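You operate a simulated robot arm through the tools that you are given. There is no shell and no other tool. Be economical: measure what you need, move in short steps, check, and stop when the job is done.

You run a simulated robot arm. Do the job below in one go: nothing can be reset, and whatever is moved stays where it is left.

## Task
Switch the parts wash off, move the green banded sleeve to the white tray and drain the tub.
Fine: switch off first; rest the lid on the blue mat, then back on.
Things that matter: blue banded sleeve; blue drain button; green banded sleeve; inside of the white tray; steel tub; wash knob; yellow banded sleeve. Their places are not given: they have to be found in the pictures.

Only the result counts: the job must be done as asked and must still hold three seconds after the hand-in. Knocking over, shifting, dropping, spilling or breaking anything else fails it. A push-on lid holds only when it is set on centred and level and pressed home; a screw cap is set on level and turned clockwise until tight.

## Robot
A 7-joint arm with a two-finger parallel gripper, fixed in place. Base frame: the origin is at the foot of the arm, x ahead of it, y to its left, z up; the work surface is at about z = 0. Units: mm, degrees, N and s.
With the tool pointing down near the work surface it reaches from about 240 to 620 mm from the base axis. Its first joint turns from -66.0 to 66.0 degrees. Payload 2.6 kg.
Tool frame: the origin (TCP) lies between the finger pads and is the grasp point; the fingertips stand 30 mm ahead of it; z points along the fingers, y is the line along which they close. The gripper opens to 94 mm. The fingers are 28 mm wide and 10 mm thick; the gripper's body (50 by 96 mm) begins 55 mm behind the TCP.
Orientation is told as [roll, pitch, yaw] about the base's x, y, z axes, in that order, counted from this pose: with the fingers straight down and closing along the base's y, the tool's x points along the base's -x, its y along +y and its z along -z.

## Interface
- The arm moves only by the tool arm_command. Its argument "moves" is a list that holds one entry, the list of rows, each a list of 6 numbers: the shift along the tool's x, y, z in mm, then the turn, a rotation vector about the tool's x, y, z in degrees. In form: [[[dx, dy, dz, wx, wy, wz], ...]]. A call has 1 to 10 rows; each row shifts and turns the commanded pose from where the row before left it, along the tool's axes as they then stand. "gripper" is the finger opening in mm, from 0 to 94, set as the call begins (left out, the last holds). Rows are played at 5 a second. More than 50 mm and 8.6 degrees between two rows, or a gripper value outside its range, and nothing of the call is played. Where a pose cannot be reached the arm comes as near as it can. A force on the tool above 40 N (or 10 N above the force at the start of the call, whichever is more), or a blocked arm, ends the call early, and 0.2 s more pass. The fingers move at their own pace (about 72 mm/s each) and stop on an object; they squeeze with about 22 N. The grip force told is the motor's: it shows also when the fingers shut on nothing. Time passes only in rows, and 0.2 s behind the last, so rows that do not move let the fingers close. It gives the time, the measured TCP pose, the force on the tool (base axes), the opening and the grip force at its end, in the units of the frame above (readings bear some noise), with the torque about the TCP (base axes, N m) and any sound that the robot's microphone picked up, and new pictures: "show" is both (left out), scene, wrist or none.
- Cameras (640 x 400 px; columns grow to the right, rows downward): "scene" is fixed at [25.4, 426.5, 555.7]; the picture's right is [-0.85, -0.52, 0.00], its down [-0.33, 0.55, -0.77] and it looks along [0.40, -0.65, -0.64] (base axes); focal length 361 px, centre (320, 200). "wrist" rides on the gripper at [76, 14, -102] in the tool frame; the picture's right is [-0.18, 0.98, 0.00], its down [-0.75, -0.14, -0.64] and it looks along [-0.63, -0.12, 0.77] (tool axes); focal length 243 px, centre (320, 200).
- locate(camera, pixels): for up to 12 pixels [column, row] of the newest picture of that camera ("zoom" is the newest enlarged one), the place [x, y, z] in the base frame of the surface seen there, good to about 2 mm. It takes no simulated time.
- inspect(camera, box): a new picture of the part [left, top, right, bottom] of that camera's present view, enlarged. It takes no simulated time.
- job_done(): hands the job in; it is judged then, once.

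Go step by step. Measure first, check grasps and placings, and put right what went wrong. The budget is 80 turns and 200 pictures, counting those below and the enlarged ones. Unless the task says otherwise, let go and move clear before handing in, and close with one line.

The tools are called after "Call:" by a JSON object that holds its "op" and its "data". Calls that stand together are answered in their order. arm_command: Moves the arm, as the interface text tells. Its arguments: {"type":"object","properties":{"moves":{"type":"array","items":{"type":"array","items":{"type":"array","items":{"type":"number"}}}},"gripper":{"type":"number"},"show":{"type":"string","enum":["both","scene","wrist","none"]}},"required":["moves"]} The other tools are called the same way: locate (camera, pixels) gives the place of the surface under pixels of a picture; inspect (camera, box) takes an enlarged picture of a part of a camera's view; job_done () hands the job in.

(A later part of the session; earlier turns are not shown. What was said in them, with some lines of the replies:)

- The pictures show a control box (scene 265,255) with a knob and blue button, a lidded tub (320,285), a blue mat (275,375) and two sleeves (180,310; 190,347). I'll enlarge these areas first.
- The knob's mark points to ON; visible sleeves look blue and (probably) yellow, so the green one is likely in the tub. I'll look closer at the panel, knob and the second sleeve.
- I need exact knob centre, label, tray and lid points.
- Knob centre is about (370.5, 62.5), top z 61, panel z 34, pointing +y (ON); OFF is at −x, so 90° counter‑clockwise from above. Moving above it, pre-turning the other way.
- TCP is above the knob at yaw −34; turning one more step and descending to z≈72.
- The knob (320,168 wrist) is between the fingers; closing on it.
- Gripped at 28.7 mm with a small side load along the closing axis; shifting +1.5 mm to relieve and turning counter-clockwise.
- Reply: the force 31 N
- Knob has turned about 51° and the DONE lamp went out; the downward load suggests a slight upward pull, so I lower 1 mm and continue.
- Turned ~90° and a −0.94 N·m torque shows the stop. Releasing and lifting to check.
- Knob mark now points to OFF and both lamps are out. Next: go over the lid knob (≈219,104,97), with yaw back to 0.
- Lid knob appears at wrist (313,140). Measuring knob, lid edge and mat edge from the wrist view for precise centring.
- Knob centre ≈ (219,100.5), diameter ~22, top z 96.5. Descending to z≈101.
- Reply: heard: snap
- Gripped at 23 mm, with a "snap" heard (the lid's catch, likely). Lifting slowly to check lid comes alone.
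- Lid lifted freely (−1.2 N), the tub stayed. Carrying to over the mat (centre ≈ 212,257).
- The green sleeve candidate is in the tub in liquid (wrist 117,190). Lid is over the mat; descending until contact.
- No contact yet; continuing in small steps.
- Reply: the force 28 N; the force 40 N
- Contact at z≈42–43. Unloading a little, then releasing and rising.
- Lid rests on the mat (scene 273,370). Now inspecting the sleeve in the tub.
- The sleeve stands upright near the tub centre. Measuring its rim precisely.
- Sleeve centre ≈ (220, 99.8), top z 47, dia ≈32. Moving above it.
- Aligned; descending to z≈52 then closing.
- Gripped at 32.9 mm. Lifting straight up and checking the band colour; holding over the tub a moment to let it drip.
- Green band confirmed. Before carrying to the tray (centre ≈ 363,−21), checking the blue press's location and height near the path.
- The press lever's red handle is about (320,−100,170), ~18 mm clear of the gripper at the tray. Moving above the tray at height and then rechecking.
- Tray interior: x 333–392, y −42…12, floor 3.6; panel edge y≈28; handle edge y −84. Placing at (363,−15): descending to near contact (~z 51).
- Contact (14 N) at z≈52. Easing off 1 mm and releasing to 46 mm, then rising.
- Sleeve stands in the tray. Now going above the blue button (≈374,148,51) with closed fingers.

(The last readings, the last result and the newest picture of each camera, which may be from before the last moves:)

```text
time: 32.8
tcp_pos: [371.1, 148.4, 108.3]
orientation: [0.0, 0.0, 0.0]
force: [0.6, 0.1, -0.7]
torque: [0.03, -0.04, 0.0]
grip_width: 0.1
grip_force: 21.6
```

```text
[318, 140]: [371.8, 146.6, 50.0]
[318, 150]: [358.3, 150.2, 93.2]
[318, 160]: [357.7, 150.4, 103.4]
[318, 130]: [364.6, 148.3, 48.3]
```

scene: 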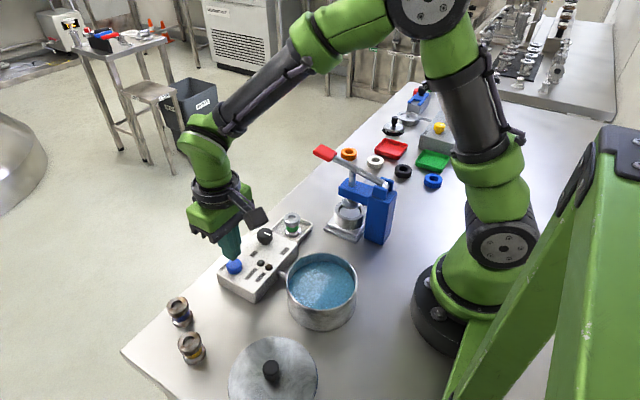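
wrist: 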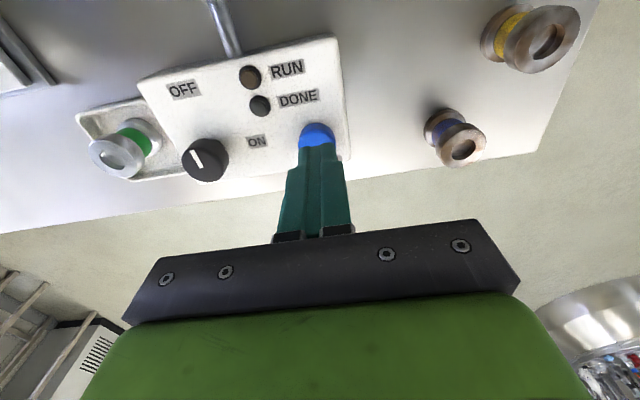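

Aligned above the button; pressing gently.

Call:
{"op": "arm_command", "data": {"moves": [[[-2, 0, 15, 0, 0, 0], [0, 0, 8, 0, 0, 0], [0, 0, 3, 0, 0, 0], [0, 0, 2, 0, 0, 0], [0, 0, 2, 0, 0, 0], [0, 0, 0, 0, 0, 0]]]}}

```text
time: 34.2
tcp_pos: [375.2, 147.3, 77.1]
orientation: [0.0, -0.1, 0.0]
force: [-0.4, -1.8, 1.8]
torque: [-0.06, 0.01, 0.0]
grip_width: 0.1
grip_force: 22.3
```

scene: 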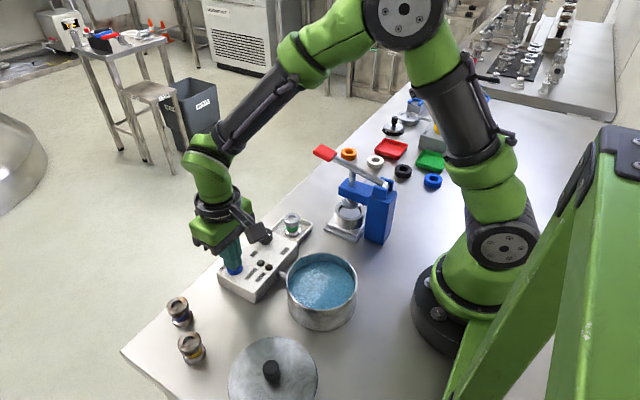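
wrist: 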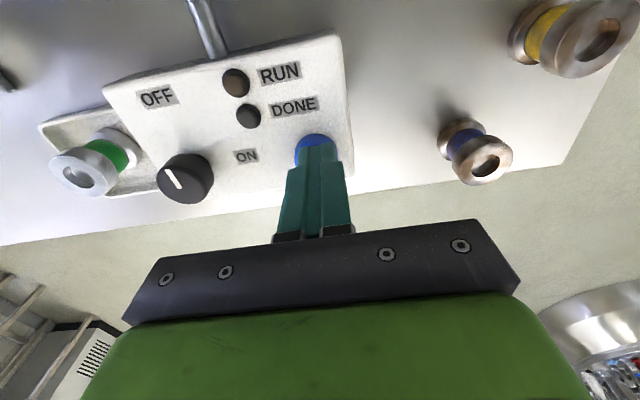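

Only about 2 N: the button's spring is being touched. Pressing further in small steps and holding.

Call:
{"op": "arm_command", "data": {"moves": [[[0, 0, 1.5, 0, 0, 0], [0, 0, 1.5, 0, 0, 0], [0, 0, 1.5, 0, 0, 0], [0, 0, 1.5, 0, 0, 0], [0, 0, 0, 0, 0, 0], [0, 0, 0, 0, 0, 0]]], "show": "scene"}}

```text
time: 35.6
tcp_pos: [375.0, 147.9, 72.2]
orientation: [0.0, 0.0, 0.0]
force: [-0.9, -4.6, 20.6]
torque: [-0.11, 0.02, -0.08]
grip_width: 0.0
grip_force: 21.6
heard: click
```

scene: 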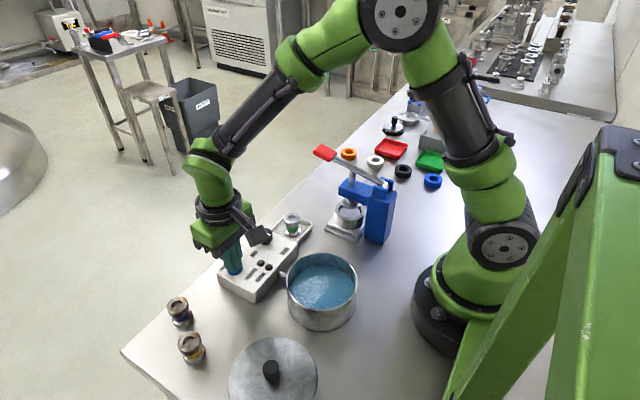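

A click was heard and the level seems to be falling. Holding briefly to see whether it drains.

Call:
{"op": "arm_command", "data": {"moves": [[[0, 0, 0, 0, 0, 0], [0, 0, 0, 0, 0, 0], [0, 0, 0, 0, 0, 0], [0, 0, 0, 0, 0, 0], [0, 0, 0, 0, 0, 0], [0, 0, 0, 0, 0, 0]]], "show": "none"}}

Call:
{"op": "inspect", "data": {"camera": "scene", "box": [215, 205, 375, 335]}}

```text
time: 37.0
tcp_pos: [374.9, 149.0, 72.1]
orientation: [0.0, -0.2, 0.0]
force: [3.8, -5.8, 22.0]
torque: [-0.19, -0.11, -0.02]
grip_width: 0.0
grip_force: 21.7
```

```text
3.08 times, centred on (295, 270) of scene
```

zoom: 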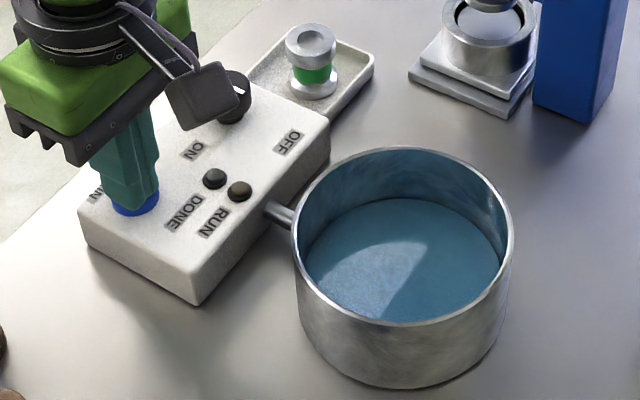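

The level is falling. Releasing the button to see whether draining continues by itself.

Call:
{"op": "arm_command", "data": {"moves": [[[0, 0, -10, 0, 0, 0], [0, 0, -30, 0, 0, 0], [0, 0, -45, 0, 0, 0], [0, 0, 0, 0, 0, 0], [0, 0, 0, 0, 0, 0], [0, 0, 0, 0, 0, 0], [0, 0, 0, 0, 0, 0], [0, 0, 0, 0, 0, 0]]], "show": "none"}}

Call:
{"op": "inspect", "data": {"camera": "scene", "box": [215, 205, 375, 335]}}

```text
time: 38.8
tcp_pos: [375.1, 146.4, 155.8]
orientation: [0.0, -0.1, 0.0]
force: [-0.4, 0.4, 0.6]
torque: [0.0, -0.02, -0.04]
grip_width: 0.0
grip_force: 21.9
```

```text
3.08 times, centred on (295, 270) of scene
```

zoom: 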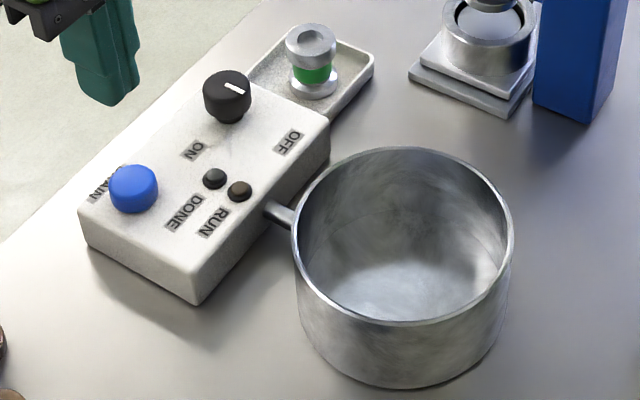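

Tub is empty and the button is released. Now going over the lid on the mat.

Call:
{"op": "arm_command", "data": {"moves": [[[33, 22, 0, 0, 0, 0], [33, 22, 0, 0, 0, 0], [33, 22, 0, 0, 0, 0], [33, 22, 0, 0, 0, 0], [33, 22, 0, 0, 0, 0], [0, 0, 30, 0, 0, 0], [0, 0, 30, 0, 0, 0], [0, 0, 0, 0, 0, 0]]], "gripper": 50}}

Call:
{"op": "inspect", "data": {"camera": "wrist", "box": [220, 20, 420, 200]}}

```text
time: 40.6
tcp_pos: [209.6, 259.3, 96.4]
orientation: [0.0, -0.1, 0.0]
force: [0.6, -0.1, 0.4]
torque: [-0.02, 0.0, -0.01]
grip_width: 50.0
grip_force: 0.0
```

scene: 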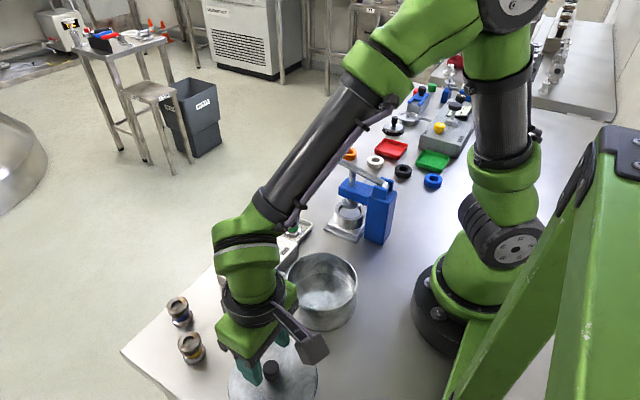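
wrist: 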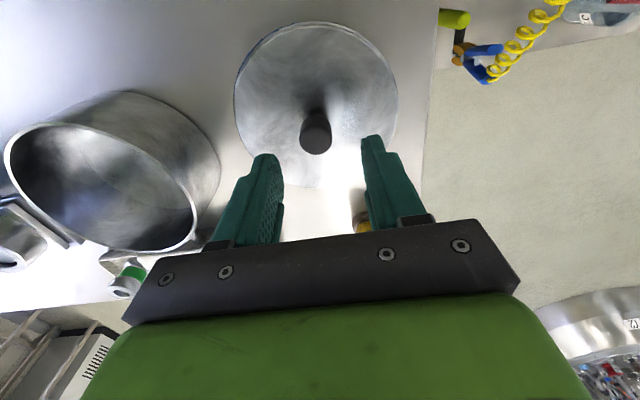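

```text
2.22 times, centred on (320, 110) of wrist
```

zoom: 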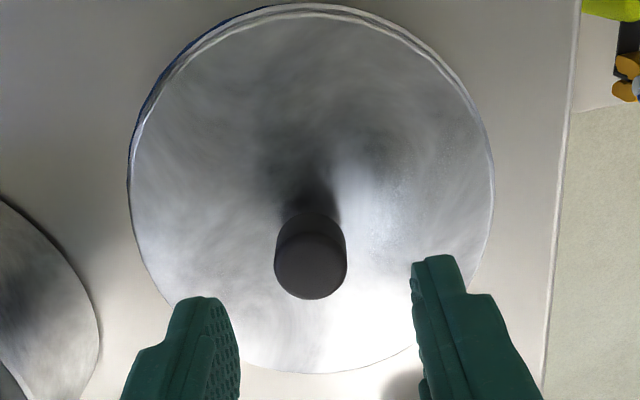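

Call:
{"op": "locate", "data": {"camera": "zoom", "pixels": [[311, 265], [311, 240], [311, 295], [277, 265], [345, 265]]}}

Call:
{"op": "locate", "data": {"camera": "scene", "pixels": [[288, 277], [356, 277], [322, 253], [322, 305], [300, 262], [346, 262], [300, 298], [346, 298]]}}

```text
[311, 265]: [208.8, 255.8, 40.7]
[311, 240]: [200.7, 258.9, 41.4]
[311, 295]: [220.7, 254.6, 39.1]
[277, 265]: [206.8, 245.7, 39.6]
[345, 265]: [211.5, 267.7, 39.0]
```

```text
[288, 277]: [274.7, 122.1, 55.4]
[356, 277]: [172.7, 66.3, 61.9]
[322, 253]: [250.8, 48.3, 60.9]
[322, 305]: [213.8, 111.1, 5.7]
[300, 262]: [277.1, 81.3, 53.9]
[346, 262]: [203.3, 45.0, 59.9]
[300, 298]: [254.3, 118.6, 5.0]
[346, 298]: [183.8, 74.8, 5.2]
```

Knob centre ≈ (210.5,256), consistent with my command bookkeeping (I need base +1.7 x, −0.7 y, down 53) to regrasp at the same spot.

Call:
{"op": "arm_command", "data": {"moves": [[[-1.7, -0.7, 20, 0, 0, 0], [0, 0, 20, 0, 0, 0], [0, 0, 10, 0, 0, 0], [0, 0, 3, 0, 0, 0], [0, 0, 0, 0, 0, 0]]], "show": "wrist"}}

Call:
{"op": "arm_command", "data": {"moves": [[[0, 0, 0, 0, 0, 0], [0, 0, 0, 0, 0, 0], [0, 0, 0, 0, 0, 0]]], "gripper": 8, "show": "none"}}

```text
time: 41.8
tcp_pos: [211.7, 258.4, 42.7]
orientation: [0.0, 0.0, 0.0]
force: [0.1, -0.1, -0.8]
torque: [0.02, -0.01, 0.01]
grip_width: 50.0
grip_force: 0.1
```

wrist: 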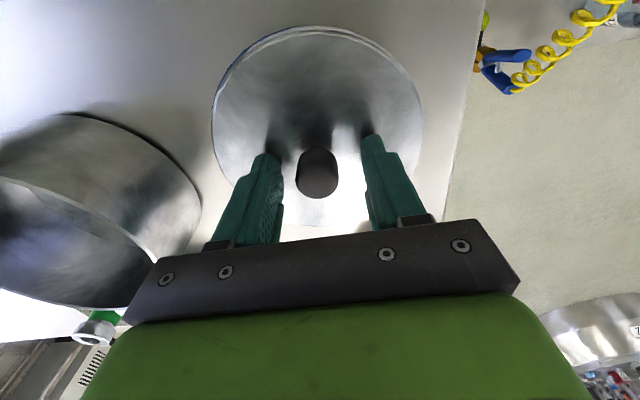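

```text
time: 42.6
tcp_pos: [211.3, 257.8, 43.5]
orientation: [0.0, -0.1, 0.0]
force: [0.8, 0.0, 0.0]
torque: [0.0, -0.01, -0.01]
grip_width: 23.4
grip_force: 21.9
```

Regripped at 23.4 mm. Lifting and carrying back along the exact inverse path to above the tub.

Call:
{"op": "arm_command", "data": {"moves": [[[0, 0, -18, 0, 0, 0], [0, 0, -45, 0, 0, 0], [0, 0, -45, 0, 0, 0], [-1.8, -39.2, 0, 0, 0, 0], [-1.8, -39.2, 0, 0, 0, 0], [-1.9, -39.2, 0, 0, 0, 0], [-1.9, -39.2, 0, 0, 0, 0], [0, 0, 20, 0, 0, 0], [0, 0, 0, 0, 0, 0]]]}}

Call:
{"op": "inspect", "data": {"camera": "scene", "box": [260, 220, 380, 335]}}

```text
time: 44.6
tcp_pos: [220.1, 101.5, 129.5]
orientation: [0.0, 0.0, 0.0]
force: [0.3, -0.6, -1.5]
torque: [0.0, 0.01, -0.05]
grip_width: 23.4
grip_force: 22.2
```

scene: 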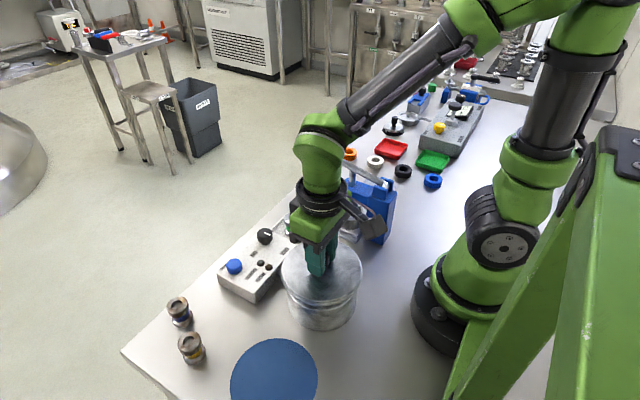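
wrist: 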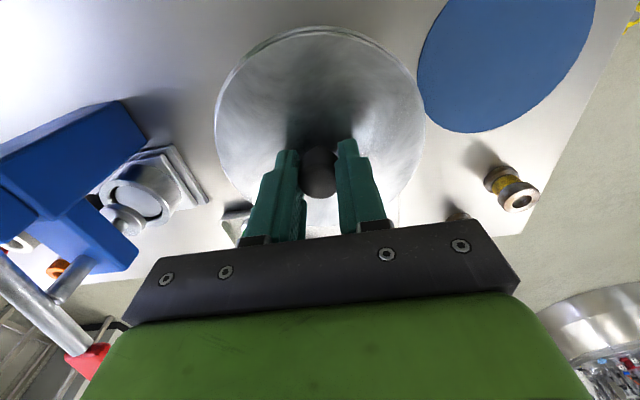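

```text
3.48 times, centred on (320, 278) of scene
```

zoom: 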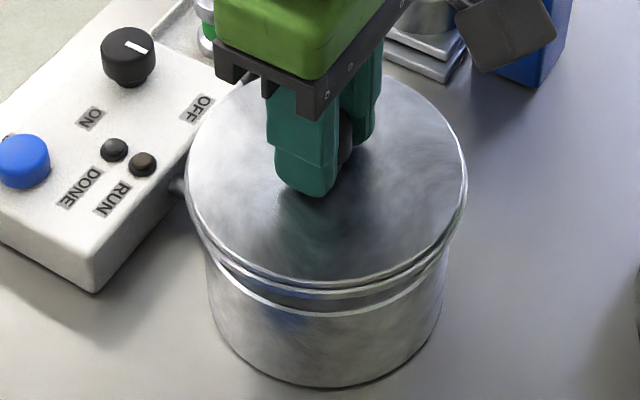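

Lid is centred over the tub. Lowering to contact.

Call:
{"op": "arm_command", "data": {"moves": [[[0, 0, 12, 0, 0, 0], [0, 0, 8, 0, 0, 0], [0, 0, 4, 0, 0, 0], [0, 0, 2, 0, 0, 0], [0, 0, 0, 0, 0, 0]]], "show": "none"}}

Call:
{"op": "arm_command", "data": {"moves": [[[0, 0, 1.5, 0, 0, 0], [0, 0, 1.5, 0, 0, 0], [0, 0, 1, 0, 0, 0], [0, 0, 0, 0, 0, 0]]], "show": "none"}}

```text
time: 45.8
tcp_pos: [219.2, 100.2, 104.6]
orientation: [0.1, 0.0, 0.0]
force: [-0.4, -1.0, -2.1]
torque: [-0.01, -0.04, -0.02]
grip_width: 23.3
grip_force: 22.6
```

```text
time: 46.8
tcp_pos: [218.4, 101.0, 101.4]
orientation: [0.1, 0.1, 0.0]
force: [-0.3, 0.5, -1.4]
torque: [-0.04, -0.01, -0.01]
grip_width: 23.4
grip_force: 22.3
```

Still free at z 101; continuing down gently until pressed home.

Call:
{"op": "arm_command", "data": {"moves": [[[0, 0, 1, 0, 0, 0], [0, 0, 1, 0, 0, 0], [0, 0, 1, 0, 0, 0], [0, 0, 0, 0, 0, 0]]], "show": "none"}}

```text
time: 47.8
tcp_pos: [221.3, 101.0, 98.5]
orientation: [0.0, -0.1, 0.0]
force: [2.7, -24.4, 27.5]
torque: [-0.22, 0.0, -0.01]
grip_width: 23.5
grip_force: 22.2
heard: snap
```

A snap was heard: the lid engaged at z 98.5, with a side load toward −y. Relieving the side load and checking.

Call:
{"op": "arm_command", "data": {"moves": [[[0, -1, 0, 0, 0, 0], [0, 0, 0, 0, 0, 0]]], "show": "wrist"}}

Call:
{"op": "inspect", "data": {"camera": "scene", "box": [260, 220, 380, 335]}}

```text
time: 48.4
tcp_pos: [220.8, 100.8, 98.0]
orientation: [0.1, -0.1, 0.0]
force: [6.0, -21.2, 23.0]
torque: [-0.42, -0.1, 0.06]
grip_width: 23.5
grip_force: 22.2
```

wrist: 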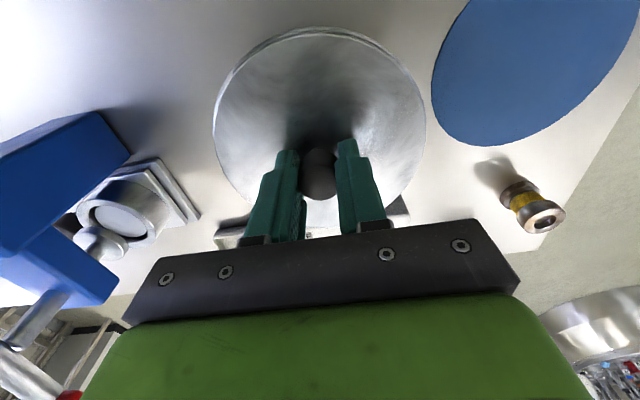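

```text
3.48 times, centred on (320, 278) of scene
```

zoom: 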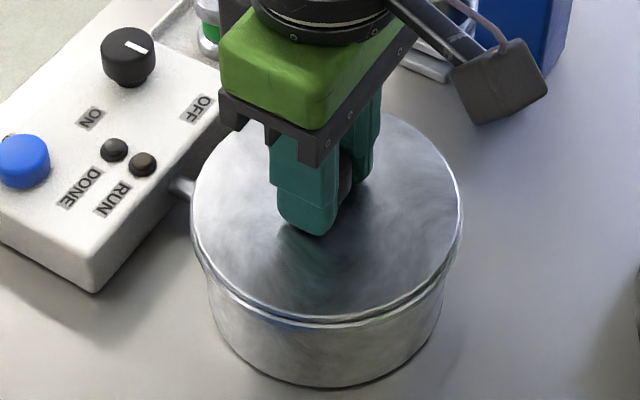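

Lid sits level on the tub. Easing slightly, releasing and rising, then I'll check the seat.

Call:
{"op": "arm_command", "data": {"moves": [[[0, -0.5, -1, 0, 0, 0], [0, 0, 0, 0, 0, 0]]], "show": "none"}}

Call:
{"op": "arm_command", "data": {"moves": [[[0, 0, 0, 0, 0, 0], [0, 0, 0, 0, 0, 0], [0, 0, -10, 0, 0, 0], [0, 0, -30, 0, 0, 0], [0, 0, -20, 0, 0, 0]]], "gripper": 50}}

Call:
{"op": "inspect", "data": {"camera": "wrist", "box": [220, 20, 420, 200]}}

Call:
{"op": "locate", "data": {"camera": "zoom", "pixels": [[308, 270], [130, 180], [490, 180], [305, 40], [305, 350], [200, 200], [420, 200], [305, 90], [180, 90], [430, 90]]}}

```text
time: 49.0
tcp_pos: [218.2, 100.5, 98.2]
orientation: [0.0, 0.1, 0.1]
force: [0.1, -0.1, -1.9]
torque: [0.0, 0.04, 0.03]
grip_width: 23.5
grip_force: 21.6
heard: snap
```

```text
time: 50.2
tcp_pos: [217.8, 101.0, 159.8]
orientation: [0.0, 0.1, 0.0]
force: [-0.2, -0.2, -0.4]
torque: [0.01, 0.04, 0.0]
grip_width: 49.7
grip_force: 0.1
heard: snap
```

scene: 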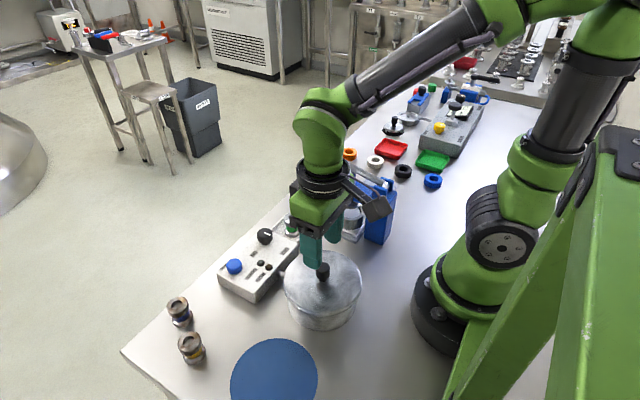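
wrist: 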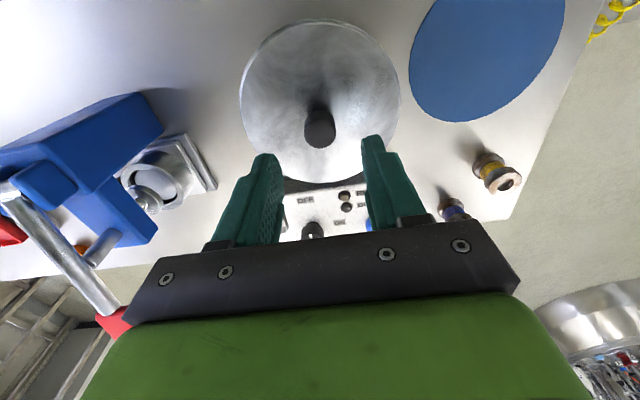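

```text
2.22 times, centred on (320, 110) of wrist
```

zoom: 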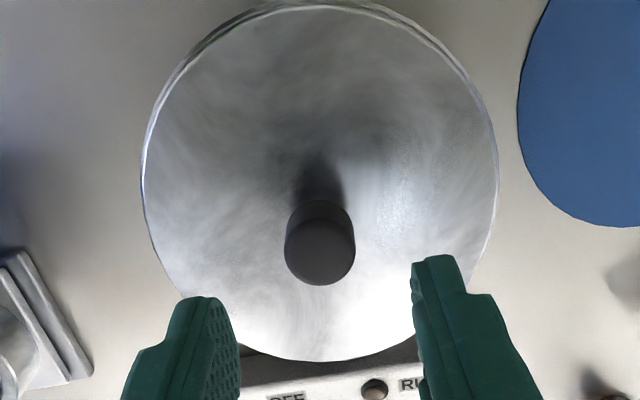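

```text
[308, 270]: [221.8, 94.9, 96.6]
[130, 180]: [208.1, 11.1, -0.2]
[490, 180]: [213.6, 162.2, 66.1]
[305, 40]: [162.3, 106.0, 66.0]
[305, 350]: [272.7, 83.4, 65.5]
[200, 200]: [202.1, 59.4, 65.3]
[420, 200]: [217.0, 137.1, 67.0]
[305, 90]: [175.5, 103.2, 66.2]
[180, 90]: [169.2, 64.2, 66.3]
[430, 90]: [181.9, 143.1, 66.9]
```

The lid is level (edges z≈66, as at first), but the later snaps on easing leave its engagement unsure. I'll press on the knob top with closed fingers, after measuring it.

Call:
{"op": "locate", "data": {"camera": "zoom", "pixels": [[320, 250], [320, 225], [320, 280], [288, 252], [353, 252]]}}

Call:
{"op": "inspect", "data": {"camera": "scene", "box": [260, 240, 380, 335]}}

Call:
{"op": "arm_command", "data": {"moves": [[[0, 0, 0, 0, 0, 0], [0, 0, 0, 0, 0, 0], [0, 0, 0, 0, 0, 0]]], "gripper": 0, "show": "none"}}

```text
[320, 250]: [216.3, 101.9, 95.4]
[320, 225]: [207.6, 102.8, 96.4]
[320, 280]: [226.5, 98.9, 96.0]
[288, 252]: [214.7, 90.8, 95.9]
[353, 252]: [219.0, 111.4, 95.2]
```

```text
4.21 times, centred on (320, 288) of scene
```

zoom: 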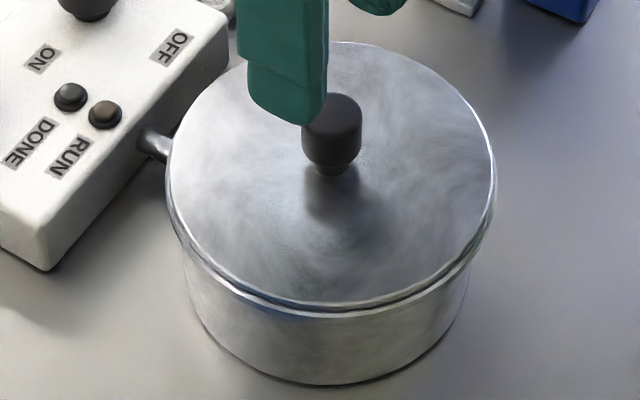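

```text
time: 51.0
tcp_pos: [218.5, 101.6, 159.3]
orientation: [-0.1, 0.0, 0.0]
force: [0.1, -0.3, -0.6]
torque: [0.02, 0.02, -0.01]
grip_width: 0.2
grip_force: 22.5
```

Knob centre (218,101), top z 96; TCP is over it. Descending and pressing (contact expected at z≈126).

Call:
{"op": "arm_command", "data": {"moves": [[[0, 0, 18, 0, 0, 0], [0, 0, 10, 0, 0, 0], [0, 0, 3, 0, 0, 0], [0, 0, 2, 0, 0, 0], [0, 0, 1.5, 0, 0, 0], [0, 0, 0, 0, 0, 0]]], "show": "none"}}

Call:
{"op": "arm_command", "data": {"moves": [[[0, 0, 0.8, 0, 0, 0], [0, 0, 0, 0, 0, 0]]], "show": "wrist"}}

```text
time: 52.3
tcp_pos: [219.7, 99.1, 126.8]
orientation: [0.0, 0.0, -0.1]
force: [-1.1, -0.8, 5.3]
torque: [-0.02, 0.08, -0.02]
grip_width: 0.0
grip_force: 21.8
stopped in row 6: the force on the tool passed its limit at 44 N (the readings are from after the stop); the commanded pose is now the measured one
```

```text
time: 53.0
tcp_pos: [218.7, 98.2, 126.5]
orientation: [0.1, -0.1, 0.0]
force: [-1.8, -1.1, 6.4]
torque: [-0.03, 0.09, 0.03]
grip_width: 0.0
grip_force: 22.0
stopped in row 2: the force on the tool passed its limit at 42 N (the readings are from after the stop); the commanded pose is now the measured one
```

wrist: 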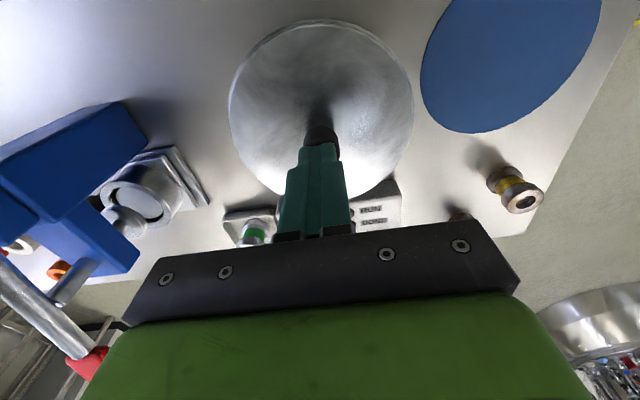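

Pressed with 44 N twice, no movement and no new snap: the lid is home (bottomed). Rising clear and doing a final check.

Call:
{"op": "arm_command", "data": {"moves": [[[0, 0, -10, 0, 0, 0], [0, 0, -40, 0, 0, 0], [0, 0, -45, 0, 0, 0], [-40, 20, -20, 0, 0, 0], [-40, 20, 0, 0, 0, 0], [-20, 30, 0, 0, 0, 0]]]}}

Call:
{"op": "inspect", "data": {"camera": "scene", "box": [150, 200, 390, 360]}}

Call:
{"op": "inspect", "data": {"camera": "scene", "box": [270, 240, 374, 335]}}

Call:
{"op": "locate", "data": {"camera": "zoom", "pixels": [[150, 180], [480, 180], [320, 55], [320, 270], [200, 240], [440, 240], [318, 108]]}}

```text
time: 54.4
tcp_pos: [322.3, 170.1, 244.8]
orientation: [0.0, -0.1, -0.3]
force: [0.3, 0.0, -0.2]
torque: [0.0, -0.02, -0.02]
grip_width: 0.1
grip_force: 22.1
```

scene: 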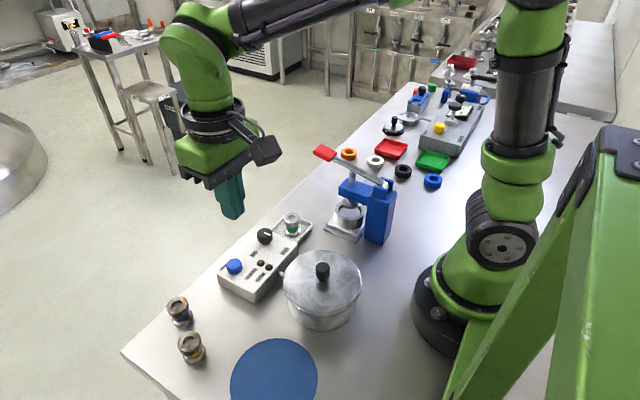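
wrist: 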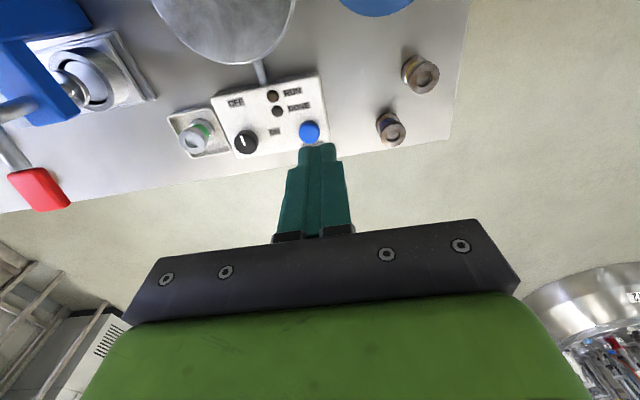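

```text
2.50 times, centred on (270, 280) of scene
```

zoom: 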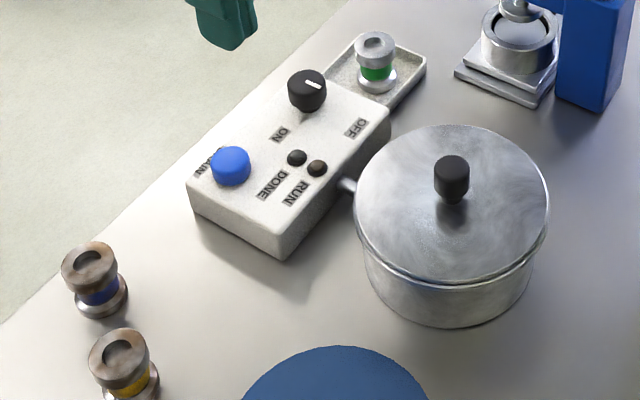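

```text
4.21 times, centred on (322, 288) of scene
```

zoom: 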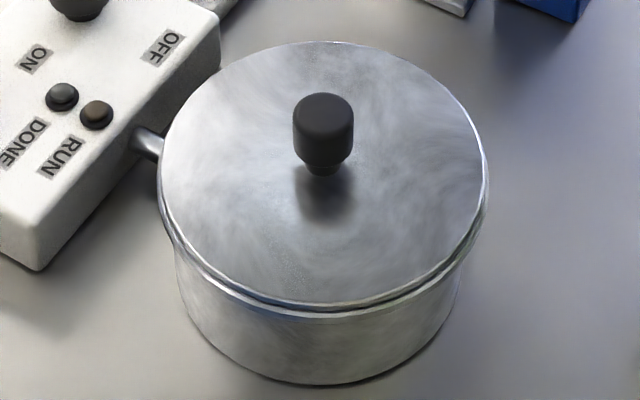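

```text
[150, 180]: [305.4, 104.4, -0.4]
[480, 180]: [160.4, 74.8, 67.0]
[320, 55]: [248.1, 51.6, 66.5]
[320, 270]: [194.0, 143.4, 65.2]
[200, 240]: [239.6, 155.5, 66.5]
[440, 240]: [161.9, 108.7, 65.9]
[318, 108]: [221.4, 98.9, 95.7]
```

The wash is off, the green sleeve stands in the white tray, the tub is drained and the lid is level and pressed home. Handing in.

Call:
{"op": "job_done", "data": {}}

```text
The job is handed in.
```

The job is handed in: the wash is off, the green sleeve is in the white tray and the tub is drained. The lid rested on the blue mat meanwhile and is back on, level; snaps sounded as I seated and released it, and it held firm when I pressed it at 44 N.
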